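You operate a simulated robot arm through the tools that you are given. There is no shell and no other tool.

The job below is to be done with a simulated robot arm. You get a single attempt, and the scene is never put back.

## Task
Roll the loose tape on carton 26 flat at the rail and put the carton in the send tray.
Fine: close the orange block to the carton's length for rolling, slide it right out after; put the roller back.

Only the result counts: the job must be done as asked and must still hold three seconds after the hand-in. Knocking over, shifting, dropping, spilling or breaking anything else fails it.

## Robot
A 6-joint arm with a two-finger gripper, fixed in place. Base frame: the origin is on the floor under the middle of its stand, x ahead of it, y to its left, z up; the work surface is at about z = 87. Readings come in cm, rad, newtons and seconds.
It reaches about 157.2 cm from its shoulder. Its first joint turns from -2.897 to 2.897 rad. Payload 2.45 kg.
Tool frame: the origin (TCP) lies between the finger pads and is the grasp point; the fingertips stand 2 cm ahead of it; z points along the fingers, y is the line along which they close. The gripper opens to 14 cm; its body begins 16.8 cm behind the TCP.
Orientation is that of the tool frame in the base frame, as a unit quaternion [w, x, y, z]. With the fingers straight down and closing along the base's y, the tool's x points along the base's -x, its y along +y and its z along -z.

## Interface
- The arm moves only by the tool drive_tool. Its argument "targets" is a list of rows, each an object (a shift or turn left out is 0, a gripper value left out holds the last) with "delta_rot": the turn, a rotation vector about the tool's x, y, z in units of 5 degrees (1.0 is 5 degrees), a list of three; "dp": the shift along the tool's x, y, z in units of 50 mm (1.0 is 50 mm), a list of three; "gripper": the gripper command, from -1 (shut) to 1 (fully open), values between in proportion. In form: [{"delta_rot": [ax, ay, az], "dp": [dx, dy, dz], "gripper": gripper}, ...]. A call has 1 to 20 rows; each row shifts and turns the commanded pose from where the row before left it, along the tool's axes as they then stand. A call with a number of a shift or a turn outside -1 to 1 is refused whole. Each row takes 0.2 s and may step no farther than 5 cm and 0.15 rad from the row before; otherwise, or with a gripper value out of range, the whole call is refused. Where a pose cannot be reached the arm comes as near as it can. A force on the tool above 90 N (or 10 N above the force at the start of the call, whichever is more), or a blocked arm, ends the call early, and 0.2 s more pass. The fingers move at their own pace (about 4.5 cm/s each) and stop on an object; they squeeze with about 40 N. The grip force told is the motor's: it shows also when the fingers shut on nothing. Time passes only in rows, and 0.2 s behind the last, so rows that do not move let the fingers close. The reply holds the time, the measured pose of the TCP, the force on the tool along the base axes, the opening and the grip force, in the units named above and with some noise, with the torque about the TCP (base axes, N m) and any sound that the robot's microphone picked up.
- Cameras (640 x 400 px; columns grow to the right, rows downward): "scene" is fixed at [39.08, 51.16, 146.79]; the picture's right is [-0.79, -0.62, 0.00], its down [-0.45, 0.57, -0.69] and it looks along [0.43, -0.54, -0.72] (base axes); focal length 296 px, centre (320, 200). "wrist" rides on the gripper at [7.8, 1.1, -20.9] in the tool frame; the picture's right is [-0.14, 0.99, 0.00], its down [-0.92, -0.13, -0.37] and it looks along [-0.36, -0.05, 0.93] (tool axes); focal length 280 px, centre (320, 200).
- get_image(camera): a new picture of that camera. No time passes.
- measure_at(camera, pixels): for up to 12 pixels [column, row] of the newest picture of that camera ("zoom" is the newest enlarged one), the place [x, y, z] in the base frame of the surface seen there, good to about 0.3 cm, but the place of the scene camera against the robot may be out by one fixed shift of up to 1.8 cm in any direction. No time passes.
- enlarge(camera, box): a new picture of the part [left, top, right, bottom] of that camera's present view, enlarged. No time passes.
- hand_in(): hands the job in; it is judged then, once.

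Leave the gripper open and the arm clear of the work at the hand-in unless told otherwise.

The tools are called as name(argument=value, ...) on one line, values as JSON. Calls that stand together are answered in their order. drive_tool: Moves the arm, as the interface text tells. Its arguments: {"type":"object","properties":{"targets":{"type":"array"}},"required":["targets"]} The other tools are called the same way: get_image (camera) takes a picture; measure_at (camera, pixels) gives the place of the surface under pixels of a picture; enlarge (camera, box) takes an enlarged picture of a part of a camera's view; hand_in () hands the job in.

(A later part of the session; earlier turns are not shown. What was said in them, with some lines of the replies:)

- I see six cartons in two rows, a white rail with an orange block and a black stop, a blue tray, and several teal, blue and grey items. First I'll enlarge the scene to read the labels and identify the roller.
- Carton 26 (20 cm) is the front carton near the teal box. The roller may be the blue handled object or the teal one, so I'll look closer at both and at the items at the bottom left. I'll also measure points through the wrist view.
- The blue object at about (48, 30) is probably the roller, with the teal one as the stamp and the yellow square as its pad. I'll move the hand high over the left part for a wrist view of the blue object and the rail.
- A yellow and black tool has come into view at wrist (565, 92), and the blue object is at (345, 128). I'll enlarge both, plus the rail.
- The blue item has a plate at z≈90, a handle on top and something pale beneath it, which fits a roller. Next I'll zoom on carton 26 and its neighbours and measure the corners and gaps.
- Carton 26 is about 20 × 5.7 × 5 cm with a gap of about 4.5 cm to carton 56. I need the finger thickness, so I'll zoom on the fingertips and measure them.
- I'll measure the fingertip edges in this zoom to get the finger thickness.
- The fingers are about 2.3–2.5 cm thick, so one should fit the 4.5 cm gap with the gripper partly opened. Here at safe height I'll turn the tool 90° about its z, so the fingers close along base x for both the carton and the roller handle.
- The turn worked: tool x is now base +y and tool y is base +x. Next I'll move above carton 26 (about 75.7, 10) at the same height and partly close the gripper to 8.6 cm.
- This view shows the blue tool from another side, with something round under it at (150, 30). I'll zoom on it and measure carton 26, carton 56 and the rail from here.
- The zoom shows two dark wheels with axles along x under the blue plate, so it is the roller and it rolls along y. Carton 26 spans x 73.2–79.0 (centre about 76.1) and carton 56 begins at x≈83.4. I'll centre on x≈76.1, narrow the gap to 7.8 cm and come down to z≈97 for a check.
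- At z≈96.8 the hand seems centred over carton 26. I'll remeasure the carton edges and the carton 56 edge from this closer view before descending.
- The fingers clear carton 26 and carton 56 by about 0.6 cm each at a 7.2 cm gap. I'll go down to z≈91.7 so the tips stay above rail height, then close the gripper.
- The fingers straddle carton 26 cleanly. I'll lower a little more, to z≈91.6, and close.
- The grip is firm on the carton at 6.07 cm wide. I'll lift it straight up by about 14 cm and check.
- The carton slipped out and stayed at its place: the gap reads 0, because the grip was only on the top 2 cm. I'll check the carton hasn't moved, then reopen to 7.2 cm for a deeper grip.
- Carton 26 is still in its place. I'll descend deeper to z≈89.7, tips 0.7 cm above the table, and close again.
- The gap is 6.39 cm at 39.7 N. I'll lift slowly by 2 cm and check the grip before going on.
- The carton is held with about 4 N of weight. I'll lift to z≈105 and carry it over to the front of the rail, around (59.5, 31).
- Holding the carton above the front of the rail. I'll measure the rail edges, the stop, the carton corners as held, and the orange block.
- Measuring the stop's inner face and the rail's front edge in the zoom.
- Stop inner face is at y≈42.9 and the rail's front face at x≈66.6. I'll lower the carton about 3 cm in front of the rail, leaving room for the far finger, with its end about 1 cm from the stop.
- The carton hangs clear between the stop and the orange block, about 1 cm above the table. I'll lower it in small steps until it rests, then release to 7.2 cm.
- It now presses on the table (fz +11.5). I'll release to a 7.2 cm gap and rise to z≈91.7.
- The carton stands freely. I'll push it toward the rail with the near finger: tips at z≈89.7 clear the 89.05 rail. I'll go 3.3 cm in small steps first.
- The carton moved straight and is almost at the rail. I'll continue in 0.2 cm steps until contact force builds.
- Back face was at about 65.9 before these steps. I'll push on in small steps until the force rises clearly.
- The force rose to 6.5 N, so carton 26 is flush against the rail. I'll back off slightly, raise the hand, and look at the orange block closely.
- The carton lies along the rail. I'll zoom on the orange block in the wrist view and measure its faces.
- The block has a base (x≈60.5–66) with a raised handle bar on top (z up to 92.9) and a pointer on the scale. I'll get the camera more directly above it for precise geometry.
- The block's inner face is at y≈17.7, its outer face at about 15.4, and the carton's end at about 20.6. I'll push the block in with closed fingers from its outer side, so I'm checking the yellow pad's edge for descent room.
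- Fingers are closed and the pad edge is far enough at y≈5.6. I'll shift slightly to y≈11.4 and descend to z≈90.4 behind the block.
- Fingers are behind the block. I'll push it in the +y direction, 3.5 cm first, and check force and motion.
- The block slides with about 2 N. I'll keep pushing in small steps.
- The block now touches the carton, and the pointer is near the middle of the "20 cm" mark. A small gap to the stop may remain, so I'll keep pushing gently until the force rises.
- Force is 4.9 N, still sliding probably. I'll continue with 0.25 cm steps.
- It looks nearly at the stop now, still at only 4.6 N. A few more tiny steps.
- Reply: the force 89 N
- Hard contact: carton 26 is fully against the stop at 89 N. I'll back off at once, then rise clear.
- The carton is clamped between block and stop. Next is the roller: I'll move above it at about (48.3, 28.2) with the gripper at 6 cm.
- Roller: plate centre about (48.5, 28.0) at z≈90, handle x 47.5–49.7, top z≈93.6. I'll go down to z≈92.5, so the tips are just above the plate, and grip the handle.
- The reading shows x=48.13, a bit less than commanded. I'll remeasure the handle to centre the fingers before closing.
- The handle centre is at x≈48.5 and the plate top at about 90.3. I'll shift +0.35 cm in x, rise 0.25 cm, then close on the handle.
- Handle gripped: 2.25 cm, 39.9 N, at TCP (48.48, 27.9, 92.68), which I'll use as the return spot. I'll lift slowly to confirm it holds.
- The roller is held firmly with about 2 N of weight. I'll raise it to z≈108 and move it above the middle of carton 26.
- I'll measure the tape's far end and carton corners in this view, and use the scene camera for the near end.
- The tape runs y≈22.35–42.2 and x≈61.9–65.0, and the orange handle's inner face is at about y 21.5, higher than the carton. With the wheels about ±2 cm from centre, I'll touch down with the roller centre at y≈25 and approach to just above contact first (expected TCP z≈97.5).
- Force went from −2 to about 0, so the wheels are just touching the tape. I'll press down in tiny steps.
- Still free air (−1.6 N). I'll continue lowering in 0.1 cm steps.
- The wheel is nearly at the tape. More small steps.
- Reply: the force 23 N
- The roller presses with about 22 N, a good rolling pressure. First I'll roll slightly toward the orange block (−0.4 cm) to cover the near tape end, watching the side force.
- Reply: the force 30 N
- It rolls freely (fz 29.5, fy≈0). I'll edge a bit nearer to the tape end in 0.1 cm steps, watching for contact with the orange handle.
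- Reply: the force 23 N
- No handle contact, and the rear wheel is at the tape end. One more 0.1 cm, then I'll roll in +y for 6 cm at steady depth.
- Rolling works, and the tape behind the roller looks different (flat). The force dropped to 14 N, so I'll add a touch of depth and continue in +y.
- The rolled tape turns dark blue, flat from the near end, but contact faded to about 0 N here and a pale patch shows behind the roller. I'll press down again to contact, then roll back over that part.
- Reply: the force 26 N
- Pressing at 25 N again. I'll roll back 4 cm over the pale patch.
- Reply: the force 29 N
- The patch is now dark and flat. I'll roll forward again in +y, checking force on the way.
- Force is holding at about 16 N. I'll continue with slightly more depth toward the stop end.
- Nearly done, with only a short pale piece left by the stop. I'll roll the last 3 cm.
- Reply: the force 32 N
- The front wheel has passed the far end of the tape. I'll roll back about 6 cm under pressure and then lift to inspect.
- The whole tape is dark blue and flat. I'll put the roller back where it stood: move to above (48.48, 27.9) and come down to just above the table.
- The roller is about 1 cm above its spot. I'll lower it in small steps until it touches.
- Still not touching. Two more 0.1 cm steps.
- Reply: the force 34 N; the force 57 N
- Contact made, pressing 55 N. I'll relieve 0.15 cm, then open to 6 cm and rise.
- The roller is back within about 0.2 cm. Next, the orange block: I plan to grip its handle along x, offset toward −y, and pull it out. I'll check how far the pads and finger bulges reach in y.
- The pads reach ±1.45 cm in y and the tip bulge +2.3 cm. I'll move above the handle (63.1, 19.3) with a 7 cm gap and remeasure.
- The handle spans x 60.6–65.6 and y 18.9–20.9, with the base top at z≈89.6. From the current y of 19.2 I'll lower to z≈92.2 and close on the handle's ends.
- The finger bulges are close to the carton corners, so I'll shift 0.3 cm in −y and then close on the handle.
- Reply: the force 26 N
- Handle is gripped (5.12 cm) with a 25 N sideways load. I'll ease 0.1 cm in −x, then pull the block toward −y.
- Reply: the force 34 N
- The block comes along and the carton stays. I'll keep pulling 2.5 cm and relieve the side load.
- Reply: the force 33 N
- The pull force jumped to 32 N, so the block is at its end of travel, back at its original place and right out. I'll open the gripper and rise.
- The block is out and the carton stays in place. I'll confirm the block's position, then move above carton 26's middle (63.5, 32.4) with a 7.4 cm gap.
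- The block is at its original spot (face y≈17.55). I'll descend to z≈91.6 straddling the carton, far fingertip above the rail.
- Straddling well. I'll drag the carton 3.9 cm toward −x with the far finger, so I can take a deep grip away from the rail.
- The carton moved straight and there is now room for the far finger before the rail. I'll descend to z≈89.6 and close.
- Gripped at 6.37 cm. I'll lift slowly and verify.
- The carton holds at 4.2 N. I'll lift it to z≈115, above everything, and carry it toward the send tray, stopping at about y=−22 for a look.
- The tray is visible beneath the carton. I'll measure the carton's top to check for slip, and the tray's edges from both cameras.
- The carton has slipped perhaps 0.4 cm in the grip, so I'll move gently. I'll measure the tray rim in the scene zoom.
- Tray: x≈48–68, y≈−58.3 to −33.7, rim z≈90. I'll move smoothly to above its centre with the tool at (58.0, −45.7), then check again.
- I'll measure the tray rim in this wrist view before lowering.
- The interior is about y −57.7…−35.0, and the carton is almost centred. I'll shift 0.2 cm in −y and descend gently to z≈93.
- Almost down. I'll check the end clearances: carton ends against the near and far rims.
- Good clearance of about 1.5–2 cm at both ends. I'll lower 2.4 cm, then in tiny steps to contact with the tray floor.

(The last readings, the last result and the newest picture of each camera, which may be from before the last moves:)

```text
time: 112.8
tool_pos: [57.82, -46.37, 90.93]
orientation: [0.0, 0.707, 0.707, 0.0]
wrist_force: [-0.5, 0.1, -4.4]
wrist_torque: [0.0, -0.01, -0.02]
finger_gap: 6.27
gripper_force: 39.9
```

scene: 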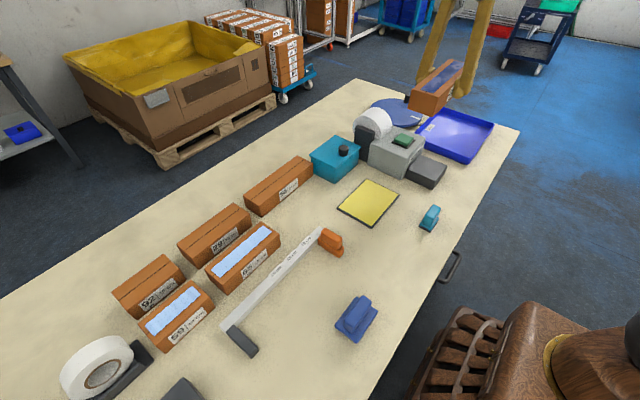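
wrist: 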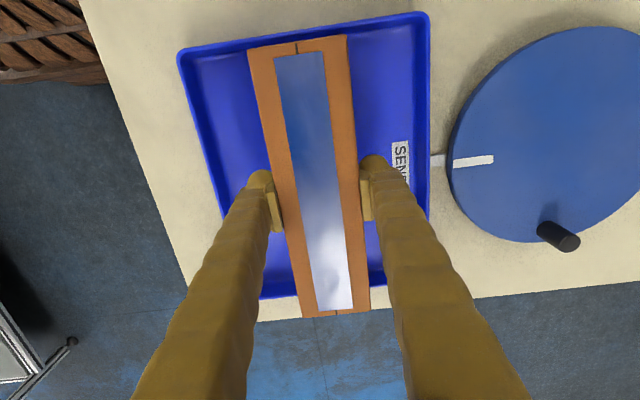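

Still hanging freely. I'll continue in small steps.

drive_tool(targets=[{"dp": [0, 0, 0.03]}, {"dp": [0, 0, 0]}])

drive_tool(targets=[{"dp": [0, 0, 0.02]}, {"dp": [0, 0, 0]}])

```text
time: 113.4
tool_pos: [58.01, -46.16, 90.66]
orientation: [0.0, 0.707, 0.707, 0.0]
wrist_force: [0.8, 0.5, -4.7]
wrist_torque: [-0.02, 0.02, -0.01]
finger_gap: 6.27
gripper_force: 39.6
```

```text
time: 114.0
tool_pos: [58.02, -46.12, 90.57]
orientation: [0.0, 0.708, 0.706, 0.0]
wrist_force: [-2.2, -1.8, 4.9]
wrist_torque: [-1.03, 0.34, -0.2]
finger_gap: 6.26
gripper_force: 40.1
```

Contact begins (fz +4.9). One more tiny step, then I'll release to 7.6 cm and rise.

drive_tool(targets=[{"dp": [0, 0, 0.015]}, {"dp": [0, 0, 0]}])

drive_tool(targets=[{"dp": [0, 0, 0], "gripper": 0.1}, {"dp": [0, 0, 0]}, {"dp": [0, 0, 0]}, {"dp": [0, 0, 0]}, {"dp": [0, 0, -0.2]}, {"dp": [0, 0, -0.5]}, {"dp": [0, 0, -0.8]}, {"dp": [0, 0, -0.8]}, {"dp": [0, 0, -0.8]}, {"dp": [0, 0, -0.8]}, {"dp": [0, 0, 0]}])

get_image(camera="wrist")

get_image(camera="scene")

```text
time: 114.6
tool_pos: [58.25, -46.13, 90.59]
orientation: [0.0, 0.707, 0.707, 0.001]
wrist_force: [1.4, 2.9, 20.4]
wrist_torque: [0.27, 0.04, 0.45]
finger_gap: 6.29
gripper_force: 40.1
```

```text
time: 117.0
tool_pos: [57.92, -46.29, 110.05]
orientation: [0.0, 0.707, 0.707, 0.0]
wrist_force: [0.3, -0.1, 1.7]
wrist_torque: [-0.01, -0.01, 0.0]
finger_gap: 7.69
gripper_force: 0.1
```

```text
taken
```

wrist: 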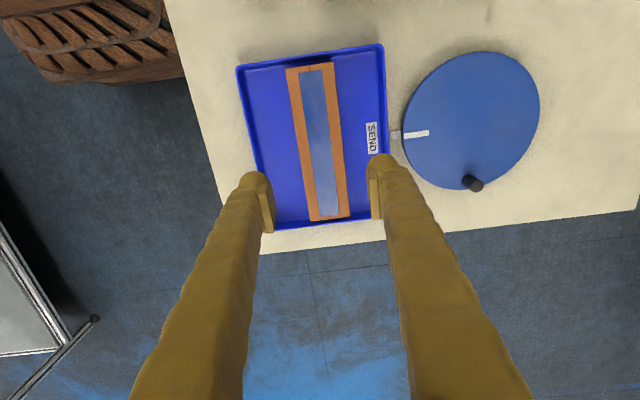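

```text
taken
```

scene: 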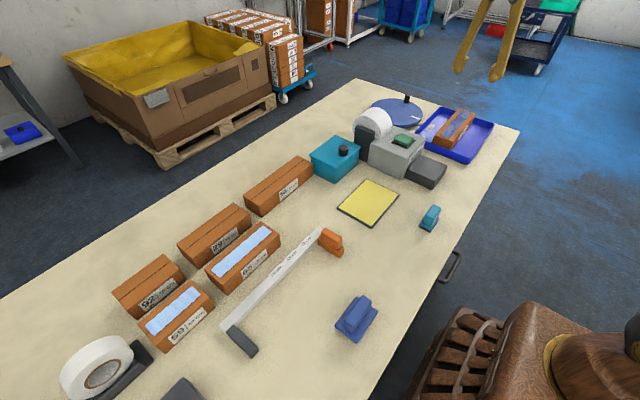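

Carton 26 sits in the send tray. I'll zoom in to verify it lies flat with the tape still down, and check the roller, block and rail.

enlarge(camera="scene", box=[380, 80, 530, 190])

enlarge(camera="wrist", box=[225, 35, 405, 245])

measure_at(camera="wrist", pixels=[[290, 72], [335, 66], [314, 216], [347, 212], [311, 100], [325, 180], [245, 72], [380, 50]])

enlarge(camera="scene", box=[200, 150, 460, 370])

```text
3.64 times, centred on (455, 135) of scene
```

zoom: 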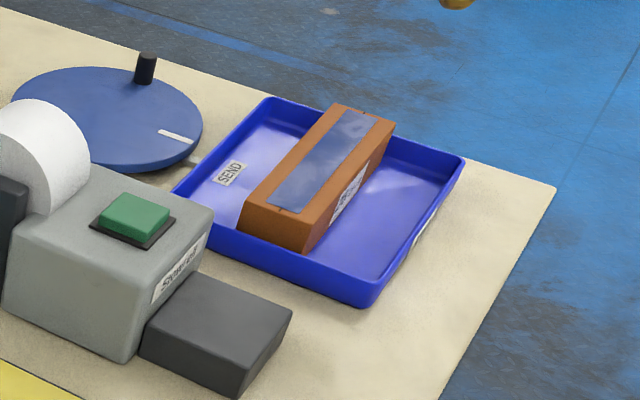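

```text
1.90 times, centred on (315, 140) of wrist
```

zoom: 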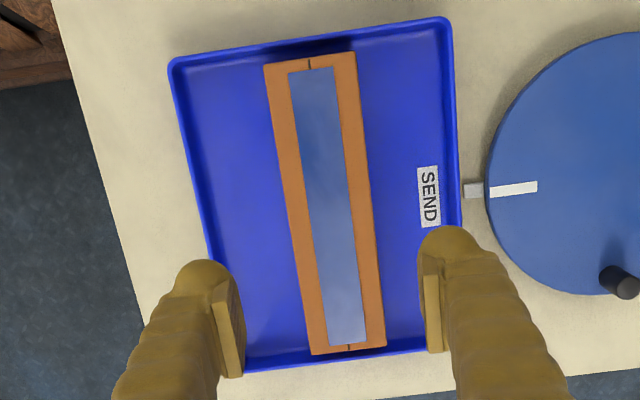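

```text
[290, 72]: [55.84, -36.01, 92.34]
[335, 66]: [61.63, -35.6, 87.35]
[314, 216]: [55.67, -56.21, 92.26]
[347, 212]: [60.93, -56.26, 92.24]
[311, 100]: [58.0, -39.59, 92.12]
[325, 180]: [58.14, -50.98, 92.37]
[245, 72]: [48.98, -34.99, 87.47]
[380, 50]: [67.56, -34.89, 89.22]
```

```text
1.82 times, centred on (330, 260) of scene
```

zoom: 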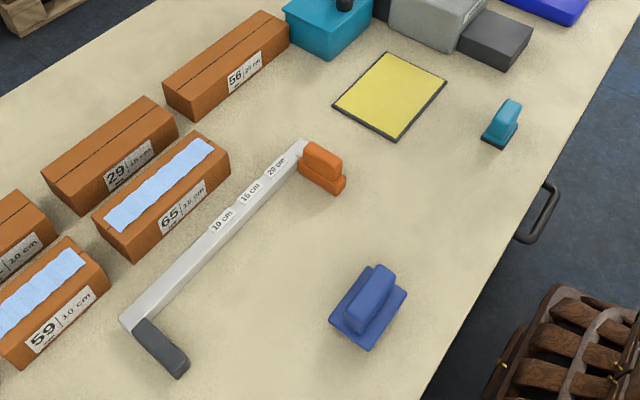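

All is in place: carton 26 flat in the tray (top z≈92.3) with the tape fully flat, the block right out, the roller back, and the other items unmoved. I'll open the gripper, raise the arm, and move it back near its start pose, clear of the work.

drive_tool(targets=[{"dp": [0, 0, -0.6], "gripper": 1}, {"dp": [0, 0, -0.8]}, {"dp": [0, 0, -0.6]}, {"dp": [0.7, 0, 0]}, {"dp": [0.8, 0, 0]}, {"dp": [0.8, 0, 0]}, {"dp": [0.8, 0, 0]}, {"dp": [0.8, 0, 0]}, {"dp": [0.8, 0, 0]}, {"dp": [0.8, 0, 0]}, {"dp": [0.8, 0, 0]}, {"dp": [0.8, 0, 0]}, {"dp": [0, 0, 0]}, {"dp": [0, 0, 0]}, {"dp": [0, 0, 0]}])

get_image(camera="scene")

get_image(camera="wrist")

```text
time: 120.2
tool_pos: [57.9, -10.59, 119.98]
orientation: [0.001, 0.707, 0.707, 0.001]
wrist_force: [0.3, 0.0, 0.3]
wrist_torque: [0.0, 0.0, -0.03]
finger_gap: 13.98
gripper_force: 0.1
```

```text
taken
```

scene: 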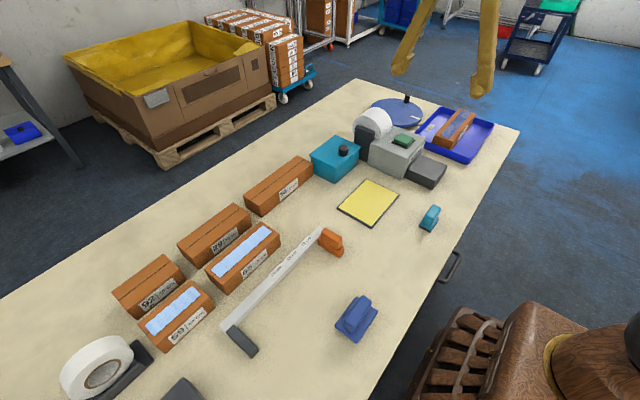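

```text
taken
```

wrist: 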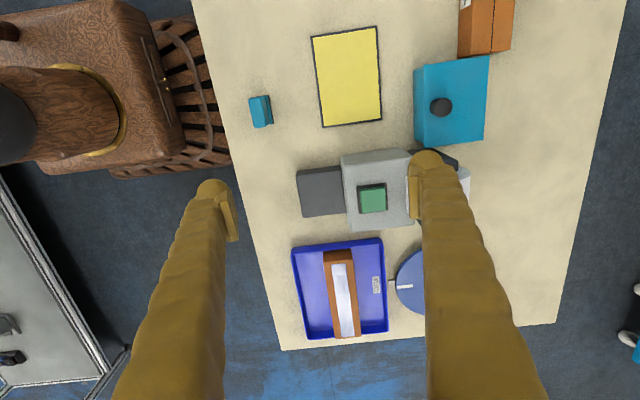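

The tape in the tray shows a bright sheen from this angle, so I'll zoom once to confirm it is only a reflection.

enlarge(camera="scene", box=[410, 95, 500, 170])

enlarge(camera="wrist", box=[280, 230, 400, 345])

```text
5.33 times, centred on (455, 132) of scene
```

zoom: 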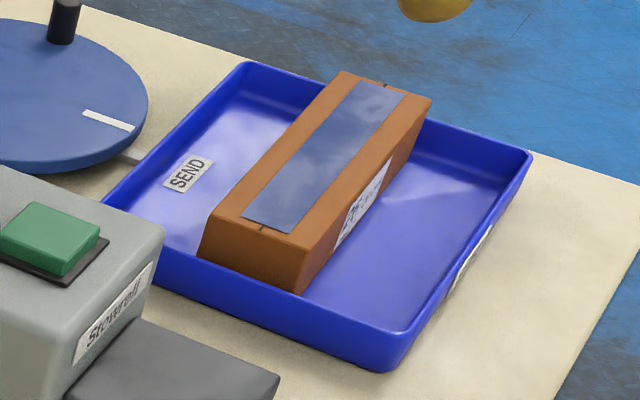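

```text
3.48 times, centred on (340, 288) of wrist
```

zoom: 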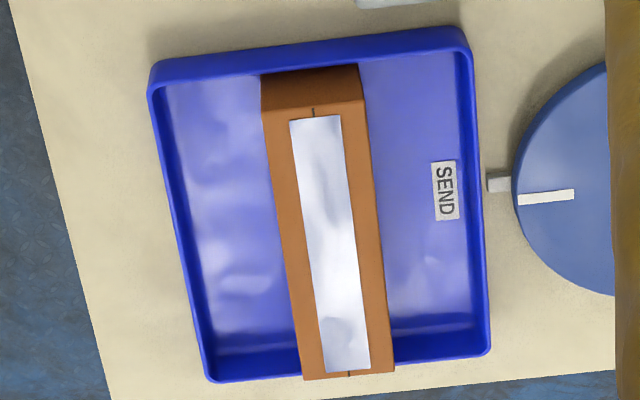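

The bright patch is only the glossy flat tape reflecting light, as the tray floor does; the edges are straight and flat. Carton 26 is in the send tray, the block is out, the roller is back, the gripper is open and the arm is clear. I'm handing in.

hand_in()

```text
The job is handed in.
```

Carton 26's tape is rolled flat from end to end, and the carton is lying flat in the send tray. I've handed the job in; the reply gave no verdict.

- **Rolling:** The orange block was closed onto the carton against the stop, with the pointer at the "20 cm" mark. I rolled both ends and went back over one short stretch where the pressure had dropped. The pale, wavy tape turned dark and flat along its whole length.
- **Orange block:** It is slid right out to the end of its travel, which is where it started.
- **Roller:** It is back where it stood, within about 0.2 cm.
- **Rest of the bench:** In the pictures I took, nothing else looks moved. The gripper is open and the arm is raised clear of the work.

The carton slipped out of my first, shallow grip before it had left the table, and it stayed in its place. I then took it with a deeper grip. The carton was also pushed against the stop with up to 89 N for a moment when the block closed; I saw no damage.
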